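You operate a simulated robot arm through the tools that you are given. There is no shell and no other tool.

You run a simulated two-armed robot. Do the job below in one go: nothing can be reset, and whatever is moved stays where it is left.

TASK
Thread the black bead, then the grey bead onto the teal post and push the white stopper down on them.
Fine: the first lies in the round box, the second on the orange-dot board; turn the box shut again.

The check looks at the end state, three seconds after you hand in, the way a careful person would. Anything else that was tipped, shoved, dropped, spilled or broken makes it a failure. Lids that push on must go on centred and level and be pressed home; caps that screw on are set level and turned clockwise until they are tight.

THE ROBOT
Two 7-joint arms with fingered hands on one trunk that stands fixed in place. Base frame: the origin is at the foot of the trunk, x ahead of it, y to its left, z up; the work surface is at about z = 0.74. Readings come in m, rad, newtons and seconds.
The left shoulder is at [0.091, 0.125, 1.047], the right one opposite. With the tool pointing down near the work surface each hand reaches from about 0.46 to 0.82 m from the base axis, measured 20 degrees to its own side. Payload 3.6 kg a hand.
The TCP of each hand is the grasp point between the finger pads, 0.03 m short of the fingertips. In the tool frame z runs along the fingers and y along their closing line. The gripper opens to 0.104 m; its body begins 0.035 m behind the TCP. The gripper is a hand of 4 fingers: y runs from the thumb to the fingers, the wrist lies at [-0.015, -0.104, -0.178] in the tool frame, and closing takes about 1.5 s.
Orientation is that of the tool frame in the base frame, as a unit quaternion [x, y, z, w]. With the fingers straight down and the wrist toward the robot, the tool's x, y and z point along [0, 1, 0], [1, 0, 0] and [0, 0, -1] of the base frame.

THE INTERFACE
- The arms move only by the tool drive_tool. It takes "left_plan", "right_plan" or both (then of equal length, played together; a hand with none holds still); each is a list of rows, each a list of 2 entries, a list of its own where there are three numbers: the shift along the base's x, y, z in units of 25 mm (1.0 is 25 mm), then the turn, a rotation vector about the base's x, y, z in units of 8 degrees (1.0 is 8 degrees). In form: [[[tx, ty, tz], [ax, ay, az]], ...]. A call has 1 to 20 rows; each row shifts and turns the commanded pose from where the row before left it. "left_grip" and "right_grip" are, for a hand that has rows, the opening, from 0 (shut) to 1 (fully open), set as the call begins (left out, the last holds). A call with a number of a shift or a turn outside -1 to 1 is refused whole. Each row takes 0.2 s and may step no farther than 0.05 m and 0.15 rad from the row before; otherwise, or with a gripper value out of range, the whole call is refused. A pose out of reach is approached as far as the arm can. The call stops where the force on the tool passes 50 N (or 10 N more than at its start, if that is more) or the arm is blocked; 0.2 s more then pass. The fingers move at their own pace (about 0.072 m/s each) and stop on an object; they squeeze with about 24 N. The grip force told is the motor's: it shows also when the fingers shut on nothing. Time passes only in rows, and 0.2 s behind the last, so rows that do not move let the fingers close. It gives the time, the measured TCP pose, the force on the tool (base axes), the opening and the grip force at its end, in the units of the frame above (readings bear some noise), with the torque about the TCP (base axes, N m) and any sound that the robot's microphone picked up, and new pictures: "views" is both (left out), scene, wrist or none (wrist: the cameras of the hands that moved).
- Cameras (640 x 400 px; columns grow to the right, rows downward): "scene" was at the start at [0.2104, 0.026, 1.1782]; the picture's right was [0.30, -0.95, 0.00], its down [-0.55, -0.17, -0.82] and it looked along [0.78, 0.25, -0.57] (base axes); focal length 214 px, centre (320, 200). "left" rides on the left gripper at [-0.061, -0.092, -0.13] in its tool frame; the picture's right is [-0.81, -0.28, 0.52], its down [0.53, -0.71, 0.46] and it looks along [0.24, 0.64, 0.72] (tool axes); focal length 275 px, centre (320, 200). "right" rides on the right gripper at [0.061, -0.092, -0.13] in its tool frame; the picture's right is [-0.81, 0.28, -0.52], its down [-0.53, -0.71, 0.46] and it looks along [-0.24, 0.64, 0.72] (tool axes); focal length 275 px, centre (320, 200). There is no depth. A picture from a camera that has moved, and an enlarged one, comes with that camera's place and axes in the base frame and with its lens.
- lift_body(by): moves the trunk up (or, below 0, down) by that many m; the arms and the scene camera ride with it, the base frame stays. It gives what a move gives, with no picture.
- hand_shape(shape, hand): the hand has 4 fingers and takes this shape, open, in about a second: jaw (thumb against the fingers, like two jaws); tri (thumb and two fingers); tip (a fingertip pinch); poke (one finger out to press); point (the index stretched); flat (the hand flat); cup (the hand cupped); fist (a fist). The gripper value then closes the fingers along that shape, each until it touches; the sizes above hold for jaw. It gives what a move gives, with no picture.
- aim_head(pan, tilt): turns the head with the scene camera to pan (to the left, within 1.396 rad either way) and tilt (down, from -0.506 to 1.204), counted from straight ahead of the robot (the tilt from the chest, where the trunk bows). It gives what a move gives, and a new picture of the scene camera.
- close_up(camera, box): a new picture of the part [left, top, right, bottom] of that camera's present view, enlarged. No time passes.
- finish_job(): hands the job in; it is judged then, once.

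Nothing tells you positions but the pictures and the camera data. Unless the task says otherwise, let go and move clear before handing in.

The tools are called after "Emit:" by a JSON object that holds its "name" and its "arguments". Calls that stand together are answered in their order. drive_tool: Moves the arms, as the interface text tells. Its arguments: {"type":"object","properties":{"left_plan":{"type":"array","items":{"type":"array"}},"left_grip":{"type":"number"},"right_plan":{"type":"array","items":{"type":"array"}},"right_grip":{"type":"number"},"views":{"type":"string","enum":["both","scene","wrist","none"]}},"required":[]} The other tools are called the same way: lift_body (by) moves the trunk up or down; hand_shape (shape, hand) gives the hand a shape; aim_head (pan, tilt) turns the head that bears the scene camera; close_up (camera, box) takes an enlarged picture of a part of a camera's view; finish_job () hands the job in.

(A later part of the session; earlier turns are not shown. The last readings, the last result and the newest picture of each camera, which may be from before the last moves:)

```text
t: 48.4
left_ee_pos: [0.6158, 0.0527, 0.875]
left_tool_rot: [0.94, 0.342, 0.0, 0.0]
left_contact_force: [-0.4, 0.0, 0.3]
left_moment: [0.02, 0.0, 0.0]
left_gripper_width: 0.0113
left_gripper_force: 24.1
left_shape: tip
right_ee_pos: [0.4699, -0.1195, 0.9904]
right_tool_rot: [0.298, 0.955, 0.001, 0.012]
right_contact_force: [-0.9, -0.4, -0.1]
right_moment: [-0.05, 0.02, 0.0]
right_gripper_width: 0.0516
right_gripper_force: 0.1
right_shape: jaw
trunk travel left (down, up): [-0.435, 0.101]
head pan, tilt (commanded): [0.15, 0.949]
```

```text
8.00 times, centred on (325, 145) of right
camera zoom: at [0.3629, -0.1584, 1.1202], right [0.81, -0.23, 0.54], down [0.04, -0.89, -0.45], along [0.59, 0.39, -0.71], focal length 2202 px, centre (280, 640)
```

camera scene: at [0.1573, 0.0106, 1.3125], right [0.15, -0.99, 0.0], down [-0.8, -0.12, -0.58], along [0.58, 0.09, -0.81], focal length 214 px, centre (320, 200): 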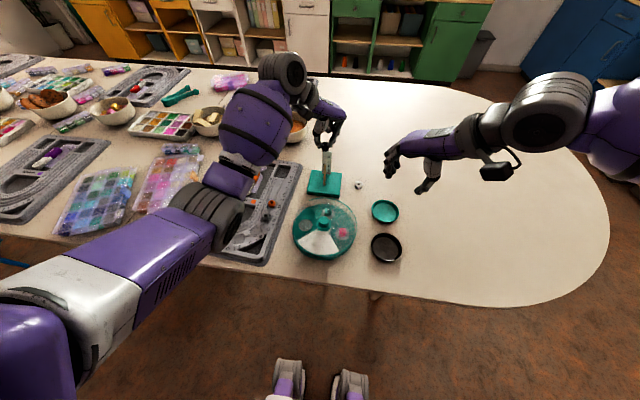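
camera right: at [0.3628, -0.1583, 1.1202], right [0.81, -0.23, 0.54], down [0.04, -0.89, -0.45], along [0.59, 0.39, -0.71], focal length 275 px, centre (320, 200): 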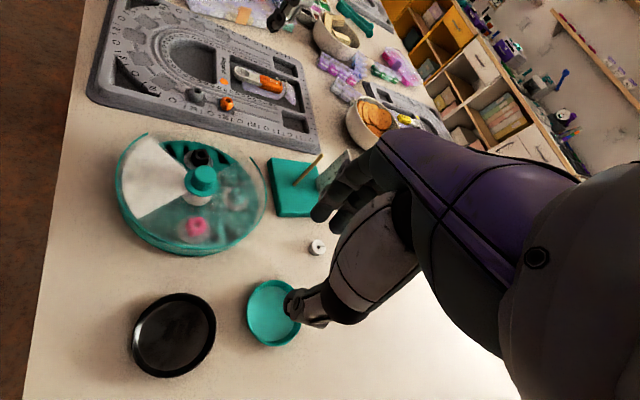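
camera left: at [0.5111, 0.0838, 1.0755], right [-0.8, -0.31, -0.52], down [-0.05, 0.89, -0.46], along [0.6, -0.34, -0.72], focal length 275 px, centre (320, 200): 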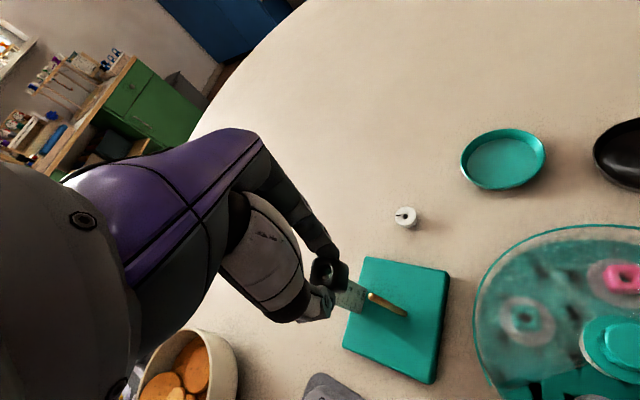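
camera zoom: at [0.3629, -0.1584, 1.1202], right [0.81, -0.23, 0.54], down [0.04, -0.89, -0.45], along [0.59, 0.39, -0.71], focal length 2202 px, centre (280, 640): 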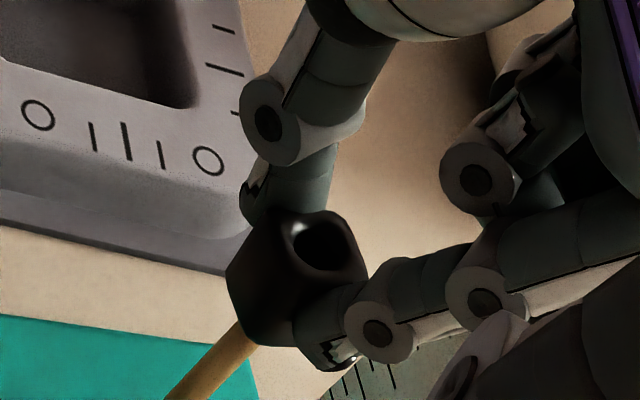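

The post tip is visible inside the hole and the contact force is gone, so it is threading. I'll lower another 20 mm.

Emit:
{"name": "drive_tool", "arguments": {"left_plan": [[[0, 0, -0.15], [0, 0, 0]], [[0, 0, -0.15], [0, 0, 0]], [[0, 0, -0.2], [0, 0, 0]], [[0, 0, -0.2], [0, 0, 0]], [[0, 0, 0], [0, 0, 0]]], "views": "none"}}

Emit:
{"name": "close_up", "arguments": {"camera": "scene", "box": [317, 150, 347, 190]}}

Emit:
{"name": "close_up", "arguments": {"camera": "left", "box": [300, 240, 400, 310]}}

Emit:
{"name": "close_up", "arguments": {"camera": "right", "box": [290, 100, 390, 200]}}

```text
t: 49.6
left_ee_pos: [0.6164, 0.0509, 0.8584]
left_tool_rot: [0.94, 0.342, -0.001, 0.0]
left_contact_force: [0.4, -2.2, 2.1]
left_moment: [-0.03, 0.0, -0.01]
left_gripper_width: 0.0109
left_gripper_force: 23.7
left_shape: tip
right_ee_pos: [0.4706, -0.119, 0.9918]
right_tool_rot: [0.299, 0.954, 0.003, 0.013]
right_contact_force: [-0.3, 0.1, 0.5]
right_moment: [0.04, 0.0, -0.01]
right_gripper_width: 0.0518
right_gripper_force: 0.2
right_shape: jaw
trunk travel left (down, up): [-0.435, 0.101]
head pan, tilt (commanded): [0.15, 0.949]
```

```text
10.00 times, centred on (332, 170) of scene
camera zoom: at [0.1571, 0.0103, 1.3126], right [0.15, -0.99, 0.0], down [-0.8, -0.12, -0.58], along [0.58, 0.09, -0.81], focal length 2145 px, centre (200, 500)
```

zoom: 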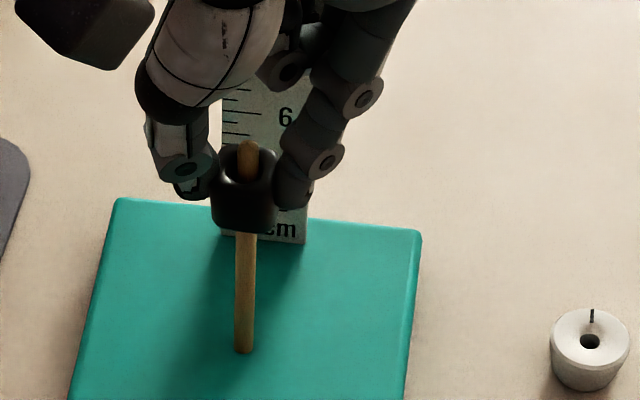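

```text
5.71 times, centred on (350, 275) of left
camera zoom: at [0.5093, 0.0823, 0.9878], right [-0.8, -0.31, -0.52], down [-0.05, 0.89, -0.46], along [0.6, -0.34, -0.72], focal length 1573 px, centre (149, -229)
```

zoom: 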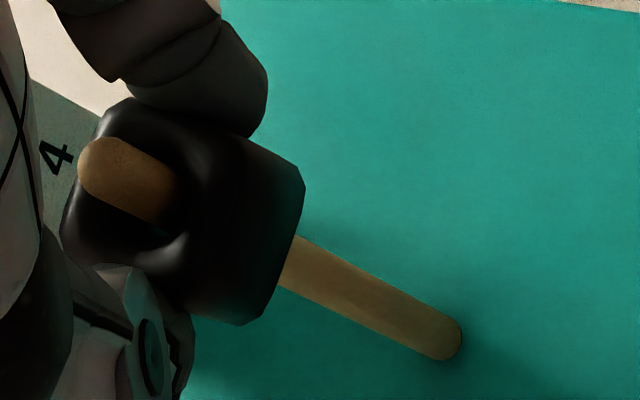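

```text
4.00 times, centred on (340, 150) of right
camera zoom: at [0.3628, -0.1586, 1.1202], right [0.81, -0.23, 0.54], down [0.04, -0.89, -0.45], along [0.59, 0.39, -0.71], focal length 1101 px, centre (240, 400)
```

zoom: 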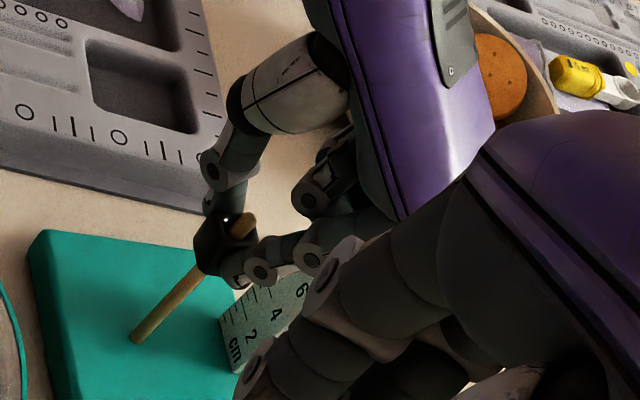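

The post now comes out of the top of the bead. My curled fingers are just above the ruler's top, so I'll release here and let the bead slide down the post.

Emit:
{"name": "drive_tool", "arguments": {"left_plan": [[[0, 0, 0], [0, 0, 0]], [[0, 0, 0], [0, 0, 0]], [[0, 0, 0], [0, 0, 0]], [[0, 0, 0], [0, 0, 0]], [[0, 0, 0], [0, 0, 0]]], "left_grip": 0.4, "views": "none"}}

Emit:
{"name": "close_up", "arguments": {"camera": "scene", "box": [312, 145, 352, 195]}}

```text
t: 50.8
left_ee_pos: [0.6154, 0.052, 0.859]
left_tool_rot: [0.94, 0.342, -0.001, -0.001]
left_contact_force: [-0.2, 0.7, 0.2]
left_moment: [-0.02, 0.0, 0.01]
left_gripper_width: 0.0415
left_gripper_force: 0.0
left_shape: tip
right_ee_pos: [0.4702, -0.1186, 0.9918]
right_tool_rot: [0.299, 0.954, 0.002, 0.013]
right_contact_force: [-0.3, 0.0, 0.1]
right_moment: [0.01, 0.0, 0.0]
right_gripper_width: 0.0517
right_gripper_force: 0.1
right_shape: jaw
trunk travel left (down, up): [-0.435, 0.101]
head pan, tilt (commanded): [0.15, 0.949]
```

```text
8.00 times, centred on (332, 170) of scene
camera zoom: at [0.1572, 0.0106, 1.3125], right [0.15, -0.99, 0.0], down [-0.8, -0.12, -0.58], along [0.58, 0.09, -0.81], focal length 1716 px, centre (224, 440)
```

zoom: 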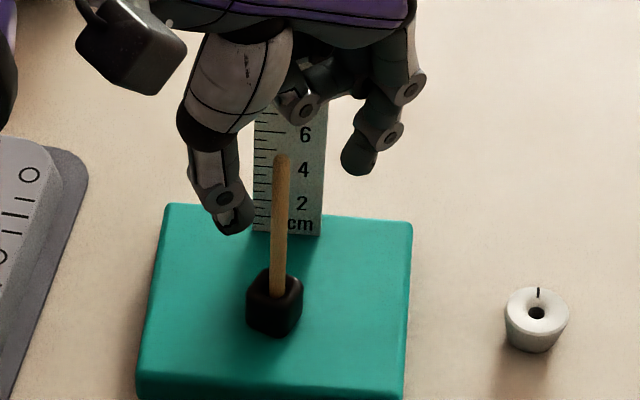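

The black bead is seated at the bottom of the post. I'll raise the left hand clear and move toward the grey bead, keeping the same yaw for the next threading.

Emit:
{"name": "drive_tool", "arguments": {"left_plan": [[[0, 0, 0.8], [0, 0, 0]], [[0, 0, 1], [0, 0, 0]], [[0, 0, 1], [0, 0, 0]], [[0, 0, 1], [0, 0, 0]], [[-0.3, 0.8, 0.4], [0, 0, 0]], [[-0.5, 1, 0], [0, 0, 0]], [[-0.7, 1, 0], [0, 0, 0]], [[-0.8, 1, 0], [0, 0, 0]], [[-0.9, 1, 0], [0, 0, 0]], [[-1, 1, 0], [0, 0, 0]], [[-1, 0.6, 0], [0, 0, 0]], [[-0.88, 0, 0], [0, 0, 0]], [[0, 0, 0], [0, 0, 0]]], "left_grip": 0.6, "views": "both"}}

Emit:
{"name": "close_up", "arguments": {"camera": "scene", "box": [240, 175, 310, 235]}}

Emit:
{"name": "close_up", "arguments": {"camera": "left", "box": [280, 200, 480, 400]}}

Emit:
{"name": "close_up", "arguments": {"camera": "right", "box": [140, 20, 300, 180]}}

```text
t: 53.6
left_ee_pos: [0.4647, 0.2108, 0.9614]
left_tool_rot: [0.94, 0.343, 0.001, 0.0]
left_contact_force: [0.3, 0.2, 0.0]
left_moment: [0.02, 0.03, 0.03]
left_gripper_width: 0.0622
left_gripper_force: 0.1
left_shape: tip
right_ee_pos: [0.4698, -0.1198, 0.9918]
right_tool_rot: [0.298, 0.955, 0.002, 0.012]
right_contact_force: [0.5, -0.4, -0.3]
right_moment: [0.01, -0.03, 0.01]
right_gripper_width: 0.0514
right_gripper_force: 0.1
right_shape: jaw
trunk travel left (down, up): [-0.435, 0.101]
head pan, tilt (commanded): [0.15, 0.949]
camera scene: at [0.1575, 0.0106, 1.3125], right [0.15, -0.99, 0.0], down [-0.8, -0.12, -0.58], along [0.58, 0.09, -0.81], focal length 214 px, centre (320, 200)
camera left: at [0.3575, 0.2414, 1.0911], right [-0.8, -0.31, -0.52], down [-0.05, 0.89, -0.46], along [0.6, -0.34, -0.72], focal length 275 px, centre (320, 200)
```

scene: 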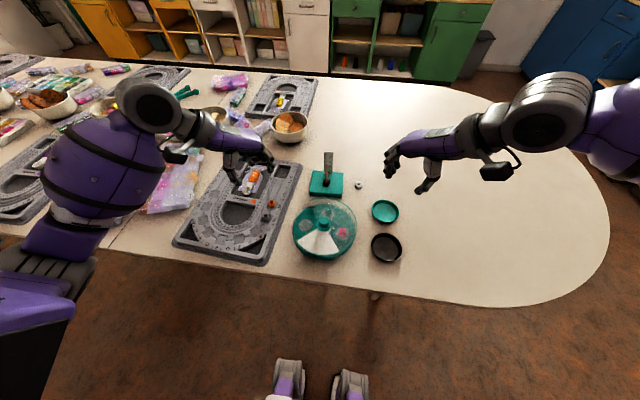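
left: 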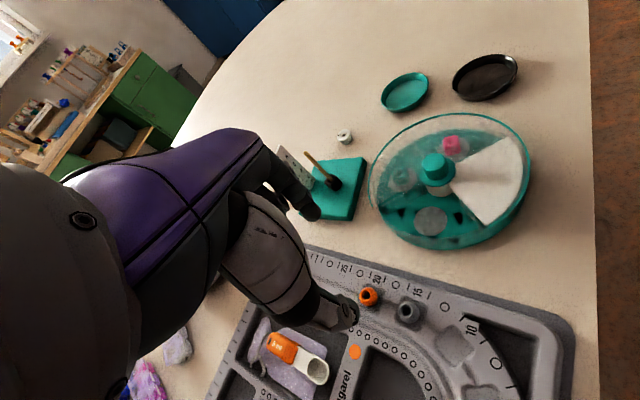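

```text
6.67 times, centred on (275, 205) of scene
camera zoom: at [0.1575, 0.0106, 1.3125], right [0.15, -0.99, 0.0], down [-0.8, -0.12, -0.58], along [0.58, 0.09, -0.81], focal length 1430 px, centre (620, 167)
```

zoom: 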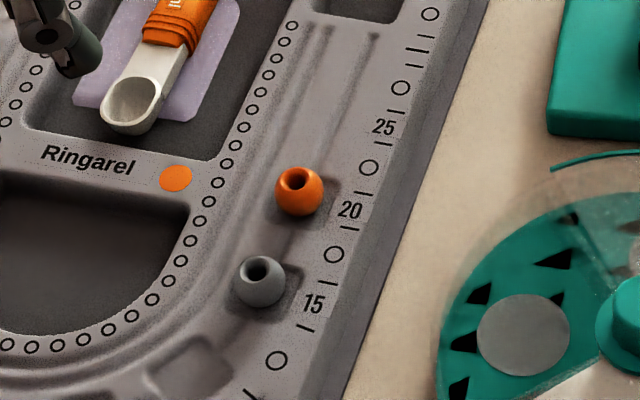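

```text
2.00 times, centred on (380, 300) of left
camera zoom: at [0.3575, 0.2414, 1.0911], right [-0.8, -0.31, -0.52], down [-0.05, 0.89, -0.46], along [0.6, -0.34, -0.72], focal length 551 px, centre (200, 0)
```

zoom: 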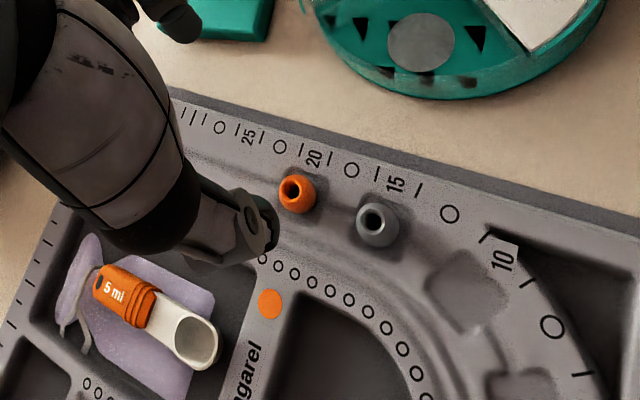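

```text
2.50 times, centred on (220, 100) of right
camera zoom: at [0.3631, -0.1584, 1.1201], right [0.81, -0.23, 0.54], down [0.04, -0.89, -0.45], along [0.59, 0.39, -0.71], focal length 688 px, centre (570, 450)
```

zoom: 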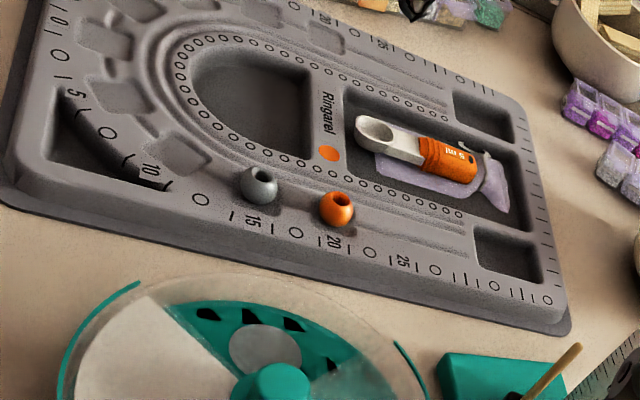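

The grey bead is at about (0.457, 0.219). I'll line up so the bead sits near the thumb side, where the pinch converges, and descend partway.

Emit:
{"name": "drive_tool", "arguments": {"left_plan": [[[-0.08, -0.12, -0.9], [0, 0, 0]], [[0, 0, -1], [0, 0, 0]], [[0, 0, -1], [0, 0, 0]], [[0, 0, -1], [0, 0, 0]], [[0, 0, -1], [0, 0, 0]], [[0, 0, -0.8], [0, 0, 0]], [[0, 0, 0], [0, 0, 0]], [[0, 0, 0], [0, 0, 0]]], "views": "none"}}

Emit:
{"name": "close_up", "arguments": {"camera": "scene", "box": [240, 165, 310, 235]}}

Emit:
{"name": "close_up", "arguments": {"camera": "left", "box": [280, 180, 440, 340]}}

Emit:
{"name": "close_up", "arguments": {"camera": "right", "box": [150, 40, 270, 160]}}

```text
t: 55.4
left_ee_pos: [0.4609, 0.2085, 0.8213]
left_tool_rot: [0.94, 0.341, 0.001, -0.001]
left_contact_force: [0.6, -0.1, -0.2]
left_moment: [-0.02, -0.05, 0.02]
left_gripper_width: 0.0621
left_gripper_force: 0.1
left_shape: tip
right_ee_pos: [0.4703, -0.1195, 0.9915]
right_tool_rot: [0.299, 0.954, 0.002, 0.012]
right_contact_force: [0.7, -0.4, -0.7]
right_moment: [0.04, 0.0, 0.01]
right_gripper_width: 0.052
right_gripper_force: 0.0
right_shape: jaw
trunk travel left (down, up): [-0.435, 0.101]
head pan, tilt (commanded): [0.15, 0.949]
```

```text
5.71 times, centred on (275, 200) of scene
camera zoom: at [0.1572, 0.0106, 1.3125], right [0.15, -0.99, 0.0], down [-0.8, -0.12, -0.58], along [0.58, 0.09, -0.81], focal length 1226 px, centre (577, 200)
```

zoom: 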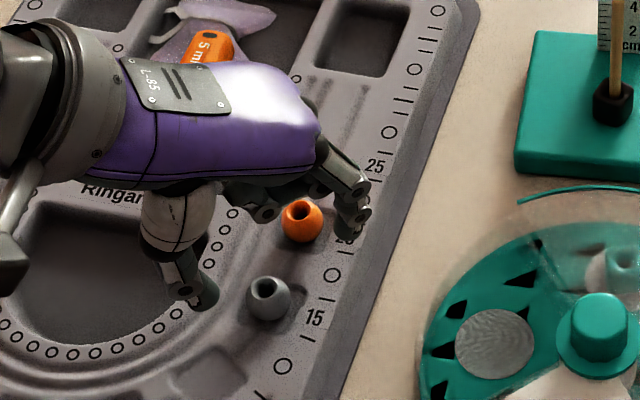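

```text
2.50 times, centred on (360, 260) of left
camera zoom: at [0.3543, 0.2392, 0.95], right [-0.8, -0.31, -0.52], down [-0.05, 0.89, -0.46], along [0.6, -0.34, -0.72], focal length 688 px, centre (220, 50)
```

zoom: 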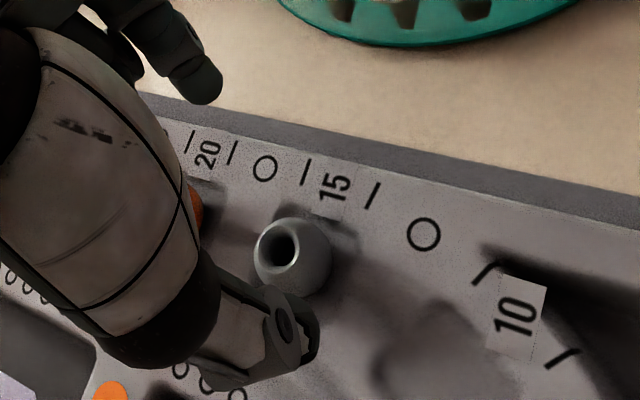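

```text
3.33 times, centred on (210, 100) of right
camera zoom: at [0.3629, -0.1583, 1.1202], right [0.81, -0.23, 0.54], down [0.04, -0.89, -0.45], along [0.59, 0.39, -0.71], focal length 918 px, centre (687, 533)
```

zoom: 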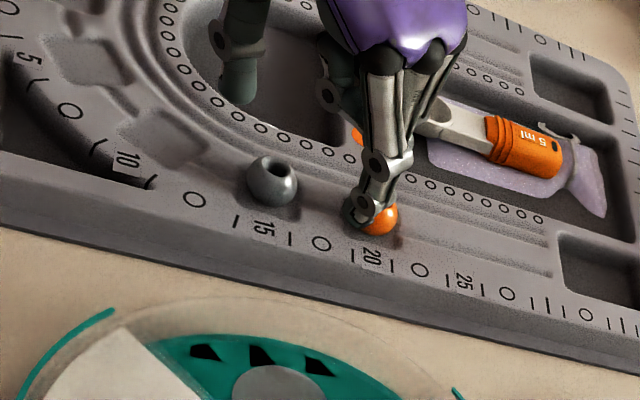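

The tips will straddle the grey bead. I'll shift 3 mm toward the index side and descend to bead height, with a check on the way.

Emit:
{"name": "drive_tool", "arguments": {"left_plan": [[[0.077, -0.092, -0.3], [0, 0, 0]], [[0, 0, -0.3], [0, 0, 0]], [[0, 0, -0.3], [0, 0, 0]], [[0, 0, 0], [0, 0, 0]], [[0, 0, 0], [0, 0, 0]]], "views": "none"}}

Emit:
{"name": "close_up", "arguments": {"camera": "scene", "box": [245, 180, 300, 235]}}

Emit:
{"name": "close_up", "arguments": {"camera": "left", "box": [280, 180, 440, 340]}}

Emit:
{"name": "close_up", "arguments": {"camera": "right", "box": [160, 60, 240, 140]}}

```text
t: 56.6
left_ee_pos: [0.4632, 0.2057, 0.798]
left_tool_rot: [0.94, 0.342, 0.0, 0.0]
left_contact_force: [0.1, -0.7, -0.9]
left_moment: [0.01, -0.02, 0.0]
left_gripper_width: 0.0621
left_gripper_force: 0.0
left_shape: tip
right_ee_pos: [0.4698, -0.1191, 0.9912]
right_tool_rot: [0.298, 0.955, 0.002, 0.012]
right_contact_force: [0.0, -1.0, -0.6]
right_moment: [0.02, 0.0, 0.01]
right_gripper_width: 0.0517
right_gripper_force: 0.1
right_shape: jaw
trunk travel left (down, up): [-0.435, 0.101]
head pan, tilt (commanded): [0.15, 0.949]
```

```text
7.27 times, centred on (272, 208) of scene
camera zoom: at [0.1572, 0.0106, 1.3125], right [0.15, -0.99, 0.0], down [-0.8, -0.12, -0.58], along [0.58, 0.09, -0.81], focal length 1560 px, centre (666, 146)
```

zoom: 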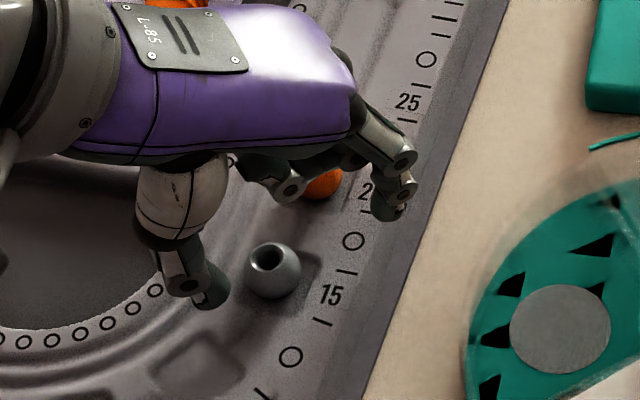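

```text
2.50 times, centred on (360, 260) of left
camera zoom: at [0.3572, 0.2373, 0.9279], right [-0.8, -0.31, -0.52], down [-0.05, 0.89, -0.46], along [0.6, -0.34, -0.72], focal length 688 px, centre (220, 50)
```

zoom: 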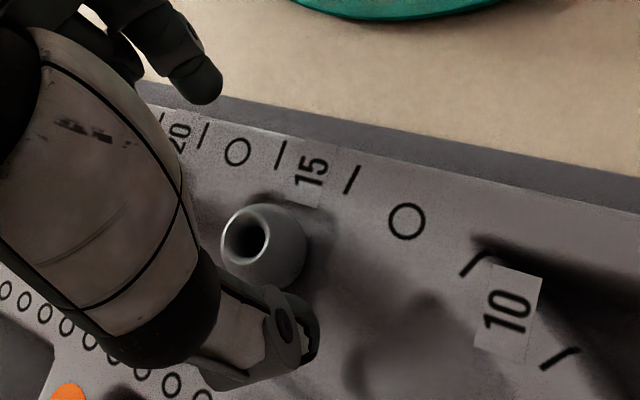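

```text
5.00 times, centred on (200, 100) of right
camera zoom: at [0.3629, -0.1584, 1.1202], right [0.81, -0.23, 0.54], down [0.04, -0.89, -0.45], along [0.59, 0.39, -0.71], focal length 1376 px, centre (920, 700)
```

zoom: 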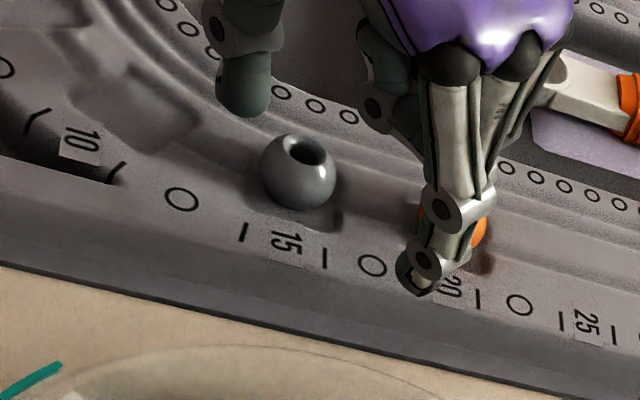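

The bead is at the intended spot, with the thumb side closer. I'll descend the last 5 mm gently.

Emit:
{"name": "drive_tool", "arguments": {"left_plan": [[[0, 0, -0.1], [0, 0, 0]], [[0, 0, -0.1], [0, 0, 0]], [[0, 0, 0], [0, 0, 0]], [[0, 0, 0], [0, 0, 0]]], "views": "none"}}

Emit:
{"name": "close_up", "arguments": {"camera": "right", "box": [160, 60, 240, 140]}}

Emit:
{"name": "close_up", "arguments": {"camera": "scene", "box": [245, 180, 300, 235]}}

```text
t: 57.6
left_ee_pos: [0.464, 0.2065, 0.7938]
left_tool_rot: [0.94, 0.342, 0.0, 0.0]
left_contact_force: [0.5, 0.0, 0.5]
left_moment: [0.02, 0.0, 0.0]
left_gripper_width: 0.0619
left_gripper_force: 0.0
left_shape: tip
right_ee_pos: [0.4684, -0.1188, 0.9915]
right_tool_rot: [0.299, 0.954, 0.002, 0.012]
right_contact_force: [0.2, -0.1, 0.3]
right_moment: [-0.01, 0.0, -0.01]
right_gripper_width: 0.0514
right_gripper_force: 0.0
right_shape: jaw
trunk travel left (down, up): [-0.435, 0.101]
head pan, tilt (commanded): [0.15, 0.949]
```

```text
5.00 times, centred on (200, 100) of right
camera zoom: at [0.3629, -0.1584, 1.1202], right [0.81, -0.23, 0.54], down [0.04, -0.89, -0.45], along [0.59, 0.39, -0.71], focal length 1376 px, centre (920, 700)
```

zoom: 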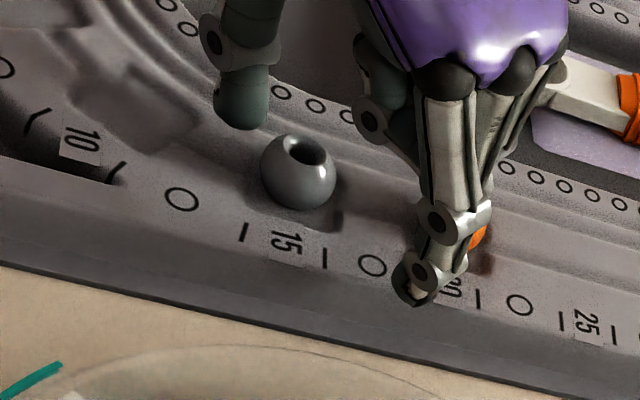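

```text
7.27 times, centred on (272, 208) of scene
camera zoom: at [0.1572, 0.0106, 1.3125], right [0.15, -0.99, 0.0], down [-0.8, -0.12, -0.58], along [0.58, 0.09, -0.81], focal length 1560 px, centre (666, 146)
```

zoom: 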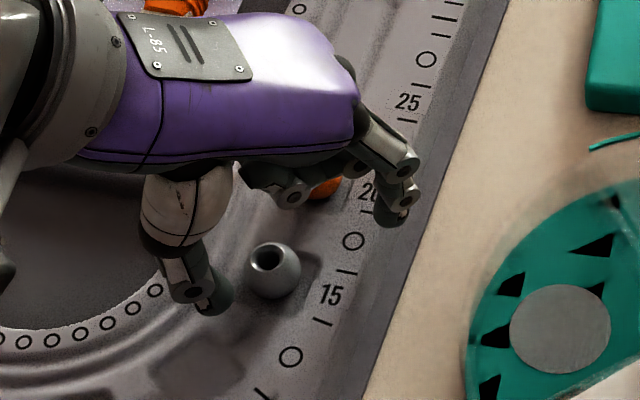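

The tips are at bead mid-height with no contact, so I'll close on the grey bead.

Emit:
{"name": "drive_tool", "arguments": {"left_plan": [[[0, 0, 0], [0, 0, 0]], [[0, 0, 0], [0, 0, 0]], [[0, 0, 0], [0, 0, 0]], [[0, 0, 0], [0, 0, 0]], [[0, 0, 0], [0, 0, 0]], [[0, 0, 0], [0, 0, 0]]], "left_grip": 0.0, "views": "none"}}

Emit:
{"name": "close_up", "arguments": {"camera": "right", "box": [160, 60, 240, 140]}}

Emit:
{"name": "close_up", "arguments": {"camera": "scene", "box": [245, 180, 300, 235]}}

Emit:
{"name": "close_up", "arguments": {"camera": "left", "box": [280, 180, 440, 340]}}

```text
t: 59.0
left_ee_pos: [0.4638, 0.2058, 0.7943]
left_tool_rot: [0.94, 0.342, -0.001, 0.0]
left_contact_force: [-2.1, 0.0, 1.9]
left_moment: [-0.02, 0.05, 0.02]
left_gripper_width: 0.0153
left_gripper_force: 24.1
left_shape: tip
right_ee_pos: [0.4689, -0.1191, 0.9915]
right_tool_rot: [0.298, 0.954, 0.002, 0.013]
right_contact_force: [0.3, -0.5, 0.7]
right_moment: [-0.02, 0.03, 0.01]
right_gripper_width: 0.0517
right_gripper_force: 0.1
right_shape: jaw
trunk travel left (down, up): [-0.435, 0.101]
head pan, tilt (commanded): [0.15, 0.949]
```

```text
5.00 times, centred on (200, 100) of right
camera zoom: at [0.3627, -0.1584, 1.1203], right [0.81, -0.23, 0.54], down [0.04, -0.89, -0.45], along [0.59, 0.39, -0.71], focal length 1376 px, centre (920, 700)
```

zoom: 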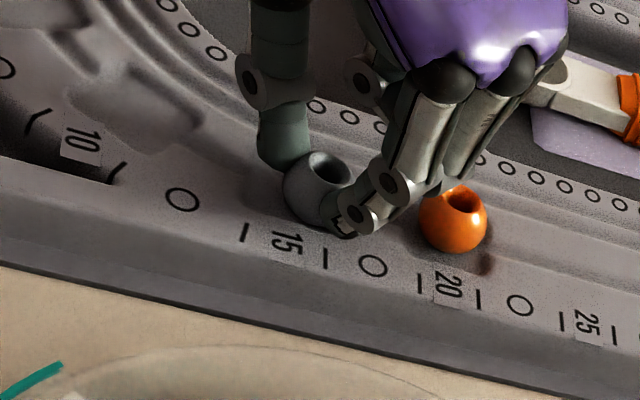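

```text
7.27 times, centred on (272, 208) of scene
camera zoom: at [0.1569, 0.0105, 1.3126], right [0.15, -0.99, 0.0], down [-0.8, -0.12, -0.58], along [0.58, 0.09, -0.81], focal length 1560 px, centre (666, 146)
```

zoom: 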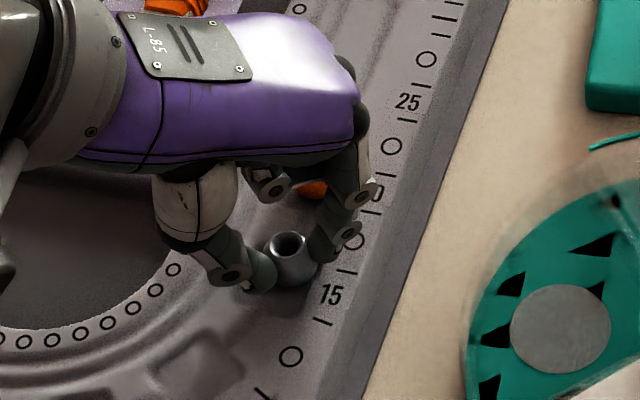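

```text
2.50 times, centred on (360, 260) of left
camera zoom: at [0.357, 0.2369, 0.9231], right [-0.8, -0.31, -0.52], down [-0.05, 0.89, -0.46], along [0.6, -0.34, -0.72], focal length 688 px, centre (220, 50)
```

zoom: 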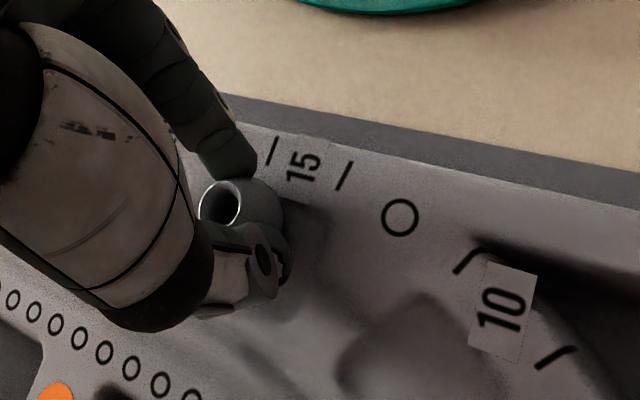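

The grey bead is gripped at 24 N. I'll lift it and check how it is held.

Emit:
{"name": "drive_tool", "arguments": {"left_plan": [[[0, 0, 0.2], [0, 0, 0]], [[0, 0, 0.4], [0, 0, 0]], [[0, 0, 0.8], [0, 0, 0]], [[0, 0, 1], [0, 0, 0]], [[0, 0, 1], [0, 0, 0]], [[0, 0, 1], [0, 0, 0]], [[0, 0, 1], [0, 0, 0]], [[0, 0, 0.8], [0, 0, 0]], [[0, 0, 0], [0, 0, 0]]], "views": "none"}}

Emit:
{"name": "close_up", "arguments": {"camera": "right", "box": [190, 0, 300, 110]}}

Emit:
{"name": "close_up", "arguments": {"camera": "scene", "box": [235, 130, 305, 200]}}

Emit:
{"name": "close_up", "arguments": {"camera": "left", "box": [280, 220, 380, 320]}}

```text
t: 61.0
left_ee_pos: [0.4641, 0.2059, 0.9496]
left_tool_rot: [0.94, 0.342, 0.001, 0.0]
left_contact_force: [-0.3, 0.0, -0.1]
left_moment: [-0.01, 0.0, 0.04]
left_gripper_width: 0.0143
left_gripper_force: 24.4
left_shape: tip
right_ee_pos: [0.4697, -0.1193, 0.9902]
right_tool_rot: [0.298, 0.954, 0.002, 0.013]
right_contact_force: [0.7, -0.7, -0.4]
right_moment: [0.0, -0.01, -0.03]
right_gripper_width: 0.0517
right_gripper_force: 0.0
right_shape: jaw
trunk travel left (down, up): [-0.435, 0.101]
head pan, tilt (commanded): [0.15, 0.949]
```

```text
3.64 times, centred on (245, 55) of right
camera zoom: at [0.3629, -0.1583, 1.1202], right [0.81, -0.23, 0.54], down [0.04, -0.89, -0.45], along [0.59, 0.39, -0.71], focal length 1001 px, centre (593, 727)
```

zoom: 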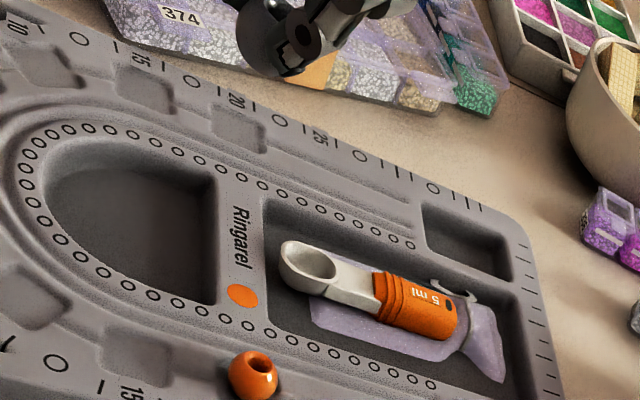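

```text
5.71 times, centred on (270, 165) of scene
camera zoom: at [0.1573, 0.0106, 1.3125], right [0.15, -0.99, 0.0], down [-0.8, -0.12, -0.58], along [0.58, 0.09, -0.81], focal length 1226 px, centre (606, 400)
```

zoom: 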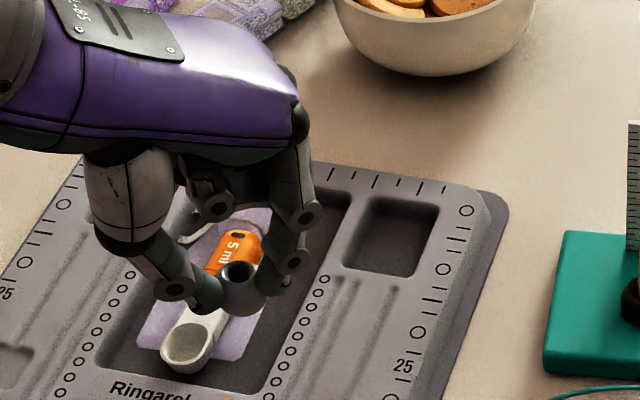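

```text
4.00 times, centred on (330, 270) of left
camera zoom: at [0.3582, 0.2364, 1.0789], right [-0.8, -0.31, -0.52], down [-0.05, 0.89, -0.46], along [0.6, -0.34, -0.72], focal length 1101 px, centre (280, -80)
```

zoom: 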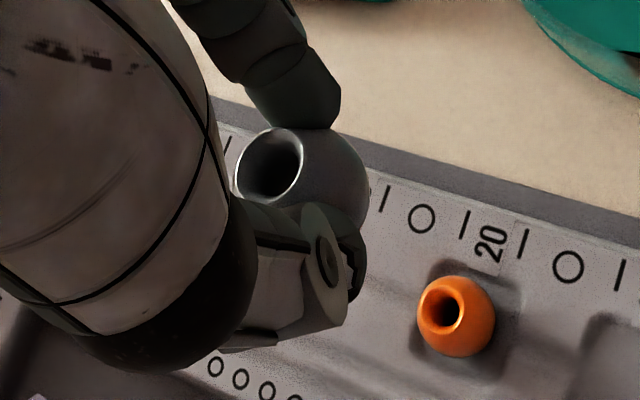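

The grey bead is held with its hole vertical. I'll carry it above the post with the same yaw and check the alignment in all views.

Emit:
{"name": "drive_tool", "arguments": {"left_plan": [[[0.5, -0.5, 0], [0, 0, 0]], [[0.75, -0.75, 0], [0, 0, 0]], [[0.8, -0.8, 0], [0, 0, 0]], [[0.8, -0.8, 0], [0, 0, 0]], [[0.8, -0.8, 0], [0, 0, 0]], [[0.8, -0.8, 0], [0, 0, 0]], [[0.8, -0.8, 0], [0, 0, 0]], [[0.63, -0.65, 0], [0, 0, 0]], [[0, 0, 0], [0, 0, 0]], [[0, 0, 0], [0, 0, 0]]], "views": "none"}}

Emit:
{"name": "close_up", "arguments": {"camera": "right", "box": [285, 105, 365, 195]}}

Emit:
{"name": "close_up", "arguments": {"camera": "scene", "box": [312, 132, 352, 192]}}

Emit:
{"name": "close_up", "arguments": {"camera": "left", "box": [290, 240, 430, 340]}}

```text
t: 63.2
left_ee_pos: [0.6121, 0.0597, 0.9488]
left_tool_rot: [0.94, 0.342, 0.0, 0.0]
left_contact_force: [-0.5, -0.5, -0.4]
left_moment: [-0.01, -0.03, -0.02]
left_gripper_width: 0.0144
left_gripper_force: 24.2
left_shape: tip
right_ee_pos: [0.4694, -0.1206, 0.9912]
right_tool_rot: [0.298, 0.954, 0.002, 0.013]
right_contact_force: [0.2, 1.3, -0.5]
right_moment: [-0.03, -0.01, 0.03]
right_gripper_width: 0.0517
right_gripper_force: 0.1
right_shape: jaw
trunk travel left (down, up): [-0.435, 0.101]
head pan, tilt (commanded): [0.15, 0.949]
```

```text
4.44 times, centred on (325, 150) of right
camera zoom: at [0.363, -0.1585, 1.1201], right [0.81, -0.23, 0.54], down [0.04, -0.89, -0.45], along [0.59, 0.39, -0.71], focal length 1224 px, centre (298, 422)
```

zoom: 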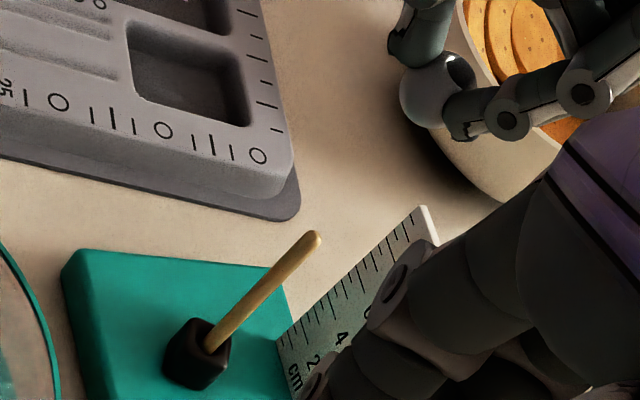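

```text
6.67 times, centred on (332, 162) of scene
camera zoom: at [0.1573, 0.0104, 1.3125], right [0.15, -0.99, 0.0], down [-0.8, -0.12, -0.58], along [0.58, 0.09, -0.81], focal length 1430 px, centre (240, 453)
```

zoom: 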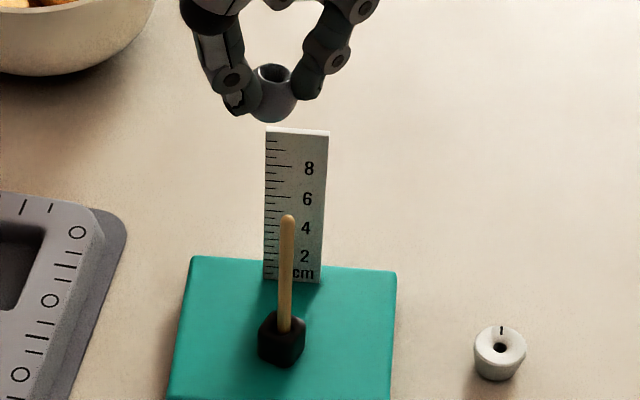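

```text
4.00 times, centred on (360, 290) of left
camera zoom: at [0.5061, 0.0904, 1.0788], right [-0.8, -0.31, -0.52], down [-0.05, 0.89, -0.46], along [0.6, -0.34, -0.72], focal length 1101 px, centre (160, -160)
```

zoom: 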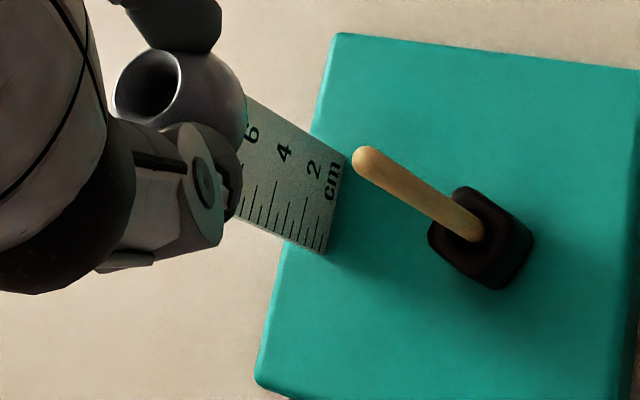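

The stand has shifted about 5 mm to the right, probably because the thumb sprang back when I released, so I'll release more gently this time. Measured from all three views, the grey bead needs to go about 8 mm right. I'll correct that and come down closer.

Emit:
{"name": "drive_tool", "arguments": {"left_plan": [[[-0.01, -0.32, 0], [0, 0, 0]], [[0, 0, -0.5], [0, 0, 0]], [[0, 0, -0.5], [0, 0, 0]], [[0, 0, -0.4], [0, 0, 0]], [[0, 0, 0], [0, 0, 0]], [[0, 0, 0], [0, 0, 0]]], "views": "none"}}

Emit:
{"name": "close_up", "arguments": {"camera": "right", "box": [285, 105, 365, 195]}}

Emit:
{"name": "close_up", "arguments": {"camera": "scene", "box": [317, 140, 347, 180]}}

Emit:
{"name": "close_up", "arguments": {"camera": "left", "box": [290, 230, 410, 320]}}

```text
t: 64.6
left_ee_pos: [0.6111, 0.0514, 0.9142]
left_tool_rot: [0.94, 0.342, 0.001, 0.0]
left_contact_force: [-0.5, 0.0, -0.2]
left_moment: [-0.01, 0.0, 0.01]
left_gripper_width: 0.0147
left_gripper_force: 23.9
left_shape: tip
right_ee_pos: [0.4713, -0.1203, 0.9908]
right_tool_rot: [0.298, 0.954, 0.001, 0.012]
right_contact_force: [1.0, 0.2, 0.8]
right_moment: [0.03, -0.02, -0.04]
right_gripper_width: 0.0519
right_gripper_force: 0.0
right_shape: jaw
trunk travel left (down, up): [-0.435, 0.101]
head pan, tilt (commanded): [0.15, 0.949]
```

```text
4.44 times, centred on (325, 150) of right
camera zoom: at [0.3629, -0.1583, 1.1202], right [0.81, -0.23, 0.54], down [0.04, -0.89, -0.45], along [0.59, 0.39, -0.71], focal length 1224 px, centre (298, 422)
```

zoom: 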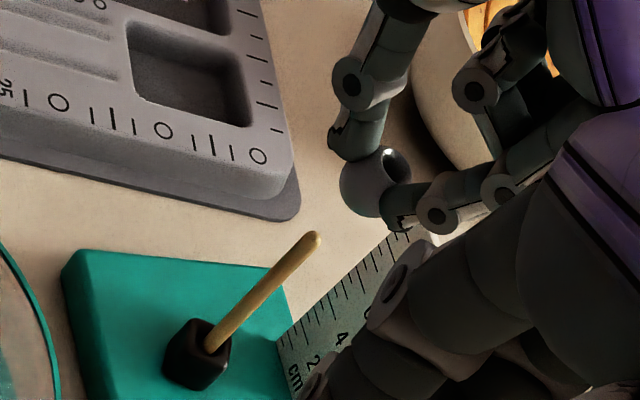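

```text
10.00 times, centred on (332, 160) of scene
camera zoom: at [0.1572, 0.0106, 1.3125], right [0.15, -0.99, 0.0], down [-0.8, -0.12, -0.58], along [0.58, 0.09, -0.81], focal length 2145 px, centre (200, 600)
```

zoom: 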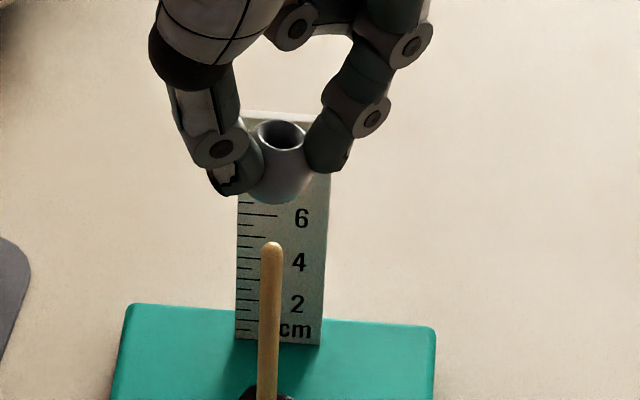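

```text
4.44 times, centred on (350, 275) of left
camera zoom: at [0.5049, 0.0813, 1.0436], right [-0.8, -0.31, -0.52], down [-0.05, 0.89, -0.46], along [0.6, -0.34, -0.72], focal length 1224 px, centre (187, -133)
```

zoom: 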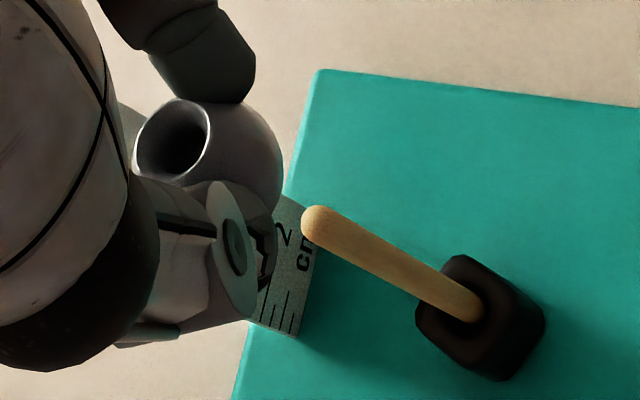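

The bead is now about 2.3 mm too far forward and 1 mm too far right. I'll correct that and lower to just above the post tip.

Emit:
{"name": "drive_tool", "arguments": {"left_plan": [[[-0.09, 0.036, 0], [0, 0, 0]], [[0, 0, -0.3], [0, 0, 0]], [[0, 0, -0.3], [0, 0, 0]], [[0, 0, 0], [0, 0, 0]], [[0, 0, 0], [0, 0, 0]]], "views": "none"}}

Emit:
{"name": "close_up", "arguments": {"camera": "right", "box": [300, 120, 350, 170]}}

Emit:
{"name": "close_up", "arguments": {"camera": "scene", "box": [317, 140, 347, 180]}}

Emit:
{"name": "close_up", "arguments": {"camera": "left", "box": [290, 230, 410, 320]}}

```text
t: 65.8
left_ee_pos: [0.6093, 0.0511, 0.8986]
left_tool_rot: [0.94, 0.342, 0.0, 0.001]
left_contact_force: [-0.3, 0.9, 0.7]
left_moment: [0.04, 0.0, 0.01]
left_gripper_width: 0.0145
left_gripper_force: 23.4
left_shape: tip
right_ee_pos: [0.4689, -0.119, 0.9913]
right_tool_rot: [0.297, 0.955, 0.002, 0.013]
right_contact_force: [0.1, -0.3, -0.4]
right_moment: [0.04, 0.02, -0.01]
right_gripper_width: 0.0518
right_gripper_force: 0.1
right_shape: jaw
trunk travel left (down, up): [-0.435, 0.101]
head pan, tilt (commanded): [0.15, 0.949]
```

```text
8.00 times, centred on (325, 145) of right
camera zoom: at [0.3629, -0.1584, 1.1202], right [0.81, -0.23, 0.54], down [0.04, -0.89, -0.45], along [0.59, 0.39, -0.71], focal length 2202 px, centre (280, 640)
```

zoom: 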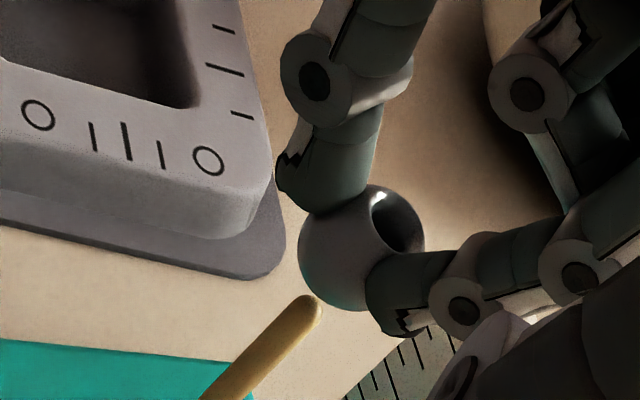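

```text
10.00 times, centred on (332, 160) of scene
camera zoom: at [0.1572, 0.0106, 1.3125], right [0.15, -0.99, 0.0], down [-0.8, -0.12, -0.58], along [0.58, 0.09, -0.81], focal length 2145 px, centre (200, 600)
```

zoom: 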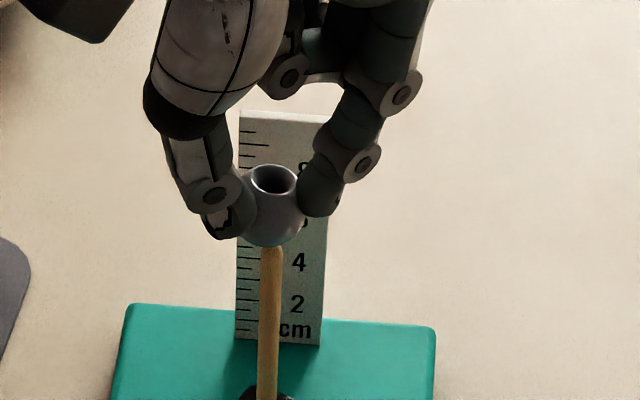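

```text
4.44 times, centred on (350, 275) of left
camera zoom: at [0.5028, 0.0827, 1.0283], right [-0.8, -0.31, -0.52], down [-0.05, 0.89, -0.46], along [0.6, -0.34, -0.72], focal length 1224 px, centre (187, -133)
```

zoom: 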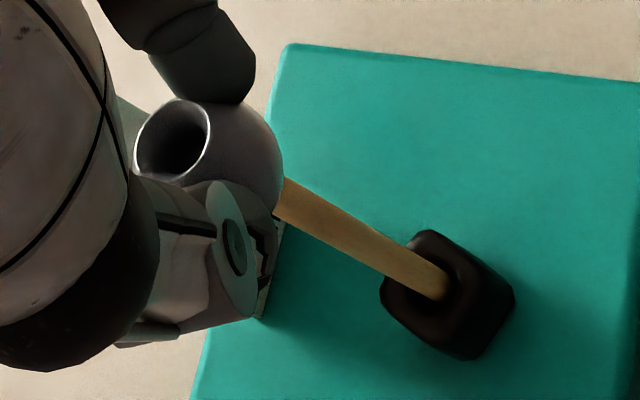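

The bead is held tilted by about 10°, with its top leaning away from me, which would jam on the post. I'll tilt the hand back by the same amount and shift to keep the bead above the post.

Emit:
{"name": "drive_tool", "arguments": {"left_plan": [[[-0.06, 0, 0.2], [0, -0.6, 0]], [[-0.07, 0, 0], [0, -0.6, 0]], [[0, 0, 0], [0, 0, 0]], [[0, 0, 0], [0, 0, 0]]], "views": "none"}}

Emit:
{"name": "close_up", "arguments": {"camera": "right", "box": [300, 120, 350, 170]}}

Emit:
{"name": "close_up", "arguments": {"camera": "scene", "box": [317, 140, 347, 180]}}

Emit:
{"name": "close_up", "arguments": {"camera": "left", "box": [290, 230, 410, 320]}}

```text
t: 66.8
left_ee_pos: [0.6054, 0.0529, 0.9029]
left_tool_rot: [0.936, 0.341, 0.079, 0.029]
left_contact_force: [0.9, -0.5, 0.0]
left_moment: [0.01, -0.01, -0.02]
left_gripper_width: 0.0146
left_gripper_force: 23.2
left_shape: tip
right_ee_pos: [0.47, -0.12, 0.9908]
right_tool_rot: [0.299, 0.954, 0.002, 0.013]
right_contact_force: [0.3, -0.5, 0.4]
right_moment: [0.02, -0.02, 0.02]
right_gripper_width: 0.0515
right_gripper_force: 0.0
right_shape: jaw
trunk travel left (down, up): [-0.435, 0.101]
head pan, tilt (commanded): [0.15, 0.949]
```

```text
8.00 times, centred on (325, 145) of right
camera zoom: at [0.3629, -0.1583, 1.1202], right [0.81, -0.23, 0.54], down [0.04, -0.89, -0.45], along [0.59, 0.39, -0.71], focal length 2202 px, centre (280, 640)
```

zoom: 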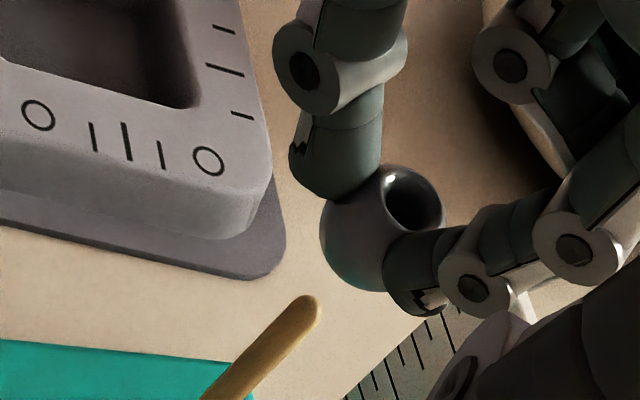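

```text
10.00 times, centred on (332, 160) of scene
camera zoom: at [0.1572, 0.0106, 1.3125], right [0.15, -0.99, 0.0], down [-0.8, -0.12, -0.58], along [0.58, 0.09, -0.81], focal length 2145 px, centre (200, 600)
```

zoom: 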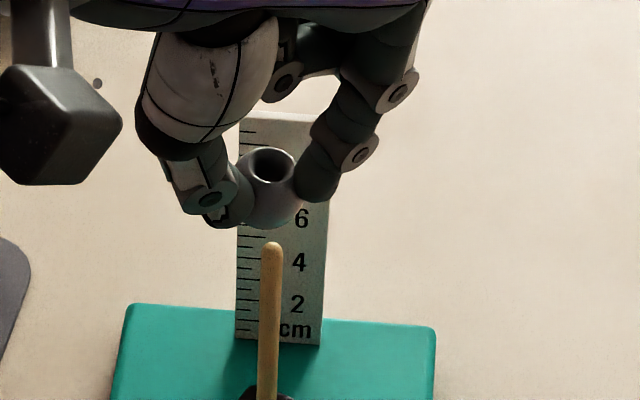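

```text
4.44 times, centred on (350, 275) of left
camera zoom: at [0.479, 0.0835, 1.0134], right [-0.7, -0.31, -0.64], down [0.03, 0.89, -0.46], along [0.71, -0.34, -0.61], focal length 1224 px, centre (187, -133)
```

zoom: 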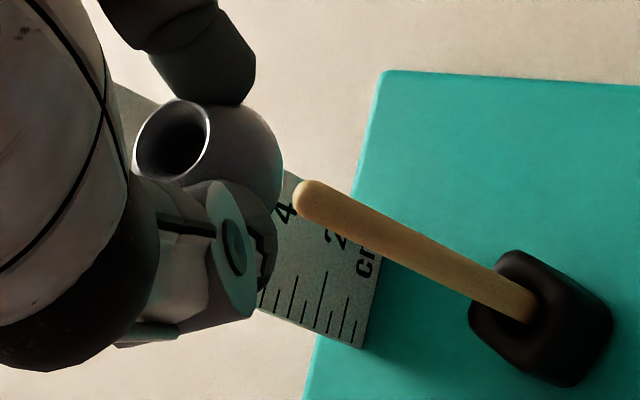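

The bead is upright now and about 1.5 mm too far left. I'll correct that and lower onto the tip.

Emit:
{"name": "drive_tool", "arguments": {"left_plan": [[[-0.028, -0.058, 0], [0, 0, 0]], [[0, 0, -0.2], [0, 0, 0]], [[0, 0, -0.2], [0, 0, 0]], [[0, 0, 0], [0, 0, 0]], [[0, 0, 0], [0, 0, 0]]], "views": "none"}}

Emit:
{"name": "close_up", "arguments": {"camera": "right", "box": [300, 120, 350, 170]}}

Emit:
{"name": "close_up", "arguments": {"camera": "scene", "box": [317, 140, 347, 180]}}

Emit:
{"name": "close_up", "arguments": {"camera": "left", "box": [290, 230, 410, 320]}}

```text
t: 68.0
left_ee_pos: [0.6043, 0.0514, 0.8937]
left_tool_rot: [0.936, 0.341, 0.079, 0.028]
left_contact_force: [-0.4, -0.1, -0.4]
left_moment: [-0.01, -0.04, -0.02]
left_gripper_width: 0.0142
left_gripper_force: 23.8
left_shape: tip
right_ee_pos: [0.4694, -0.1193, 0.9907]
right_tool_rot: [0.298, 0.955, 0.001, 0.012]
right_contact_force: [0.3, 0.2, 0.2]
right_moment: [0.02, -0.01, 0.01]
right_gripper_width: 0.0515
right_gripper_force: 0.0
right_shape: jaw
trunk travel left (down, up): [-0.435, 0.101]
head pan, tilt (commanded): [0.15, 0.949]
```

```text
8.00 times, centred on (325, 145) of right
camera zoom: at [0.3629, -0.1584, 1.1202], right [0.81, -0.23, 0.54], down [0.04, -0.89, -0.45], along [0.59, 0.39, -0.71], focal length 2202 px, centre (280, 640)
```

zoom: 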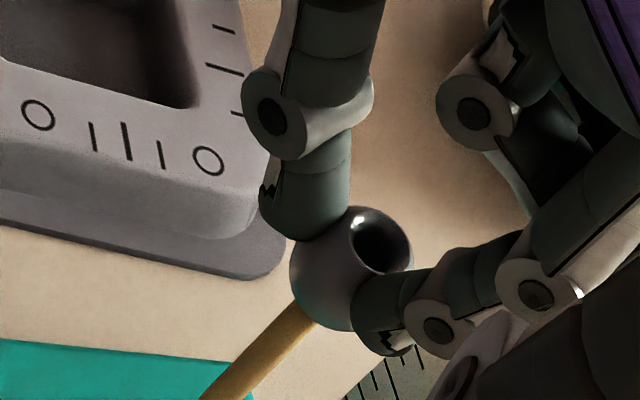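

```text
10.00 times, centred on (332, 160) of scene
camera zoom: at [0.1572, 0.0106, 1.3125], right [0.15, -0.99, 0.0], down [-0.8, -0.12, -0.58], along [0.58, 0.09, -0.81], focal length 2145 px, centre (200, 600)
```

zoom: 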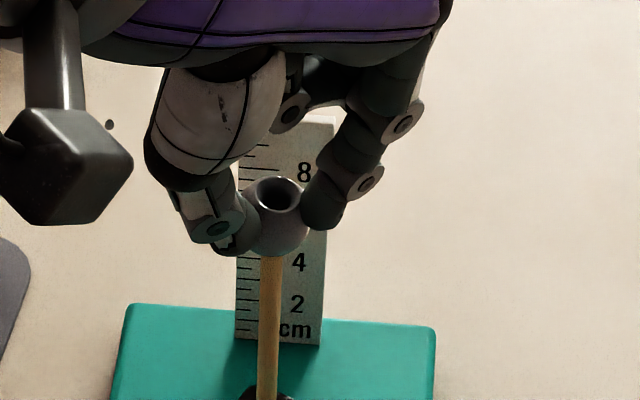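

```text
4.44 times, centred on (350, 275) of left
camera zoom: at [0.4783, 0.0812, 1.0036], right [-0.7, -0.31, -0.64], down [0.03, 0.89, -0.46], along [0.71, -0.34, -0.61], focal length 1224 px, centre (187, -133)
```

zoom: 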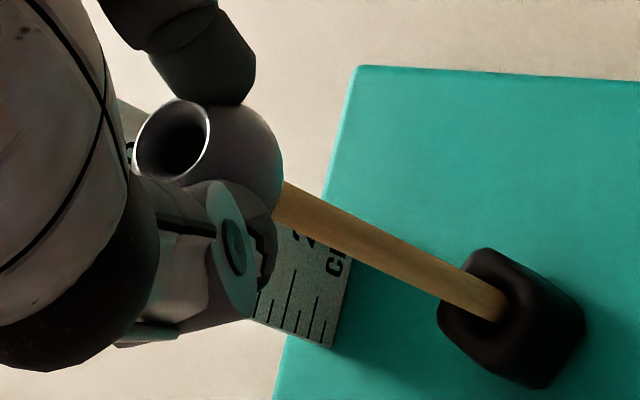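

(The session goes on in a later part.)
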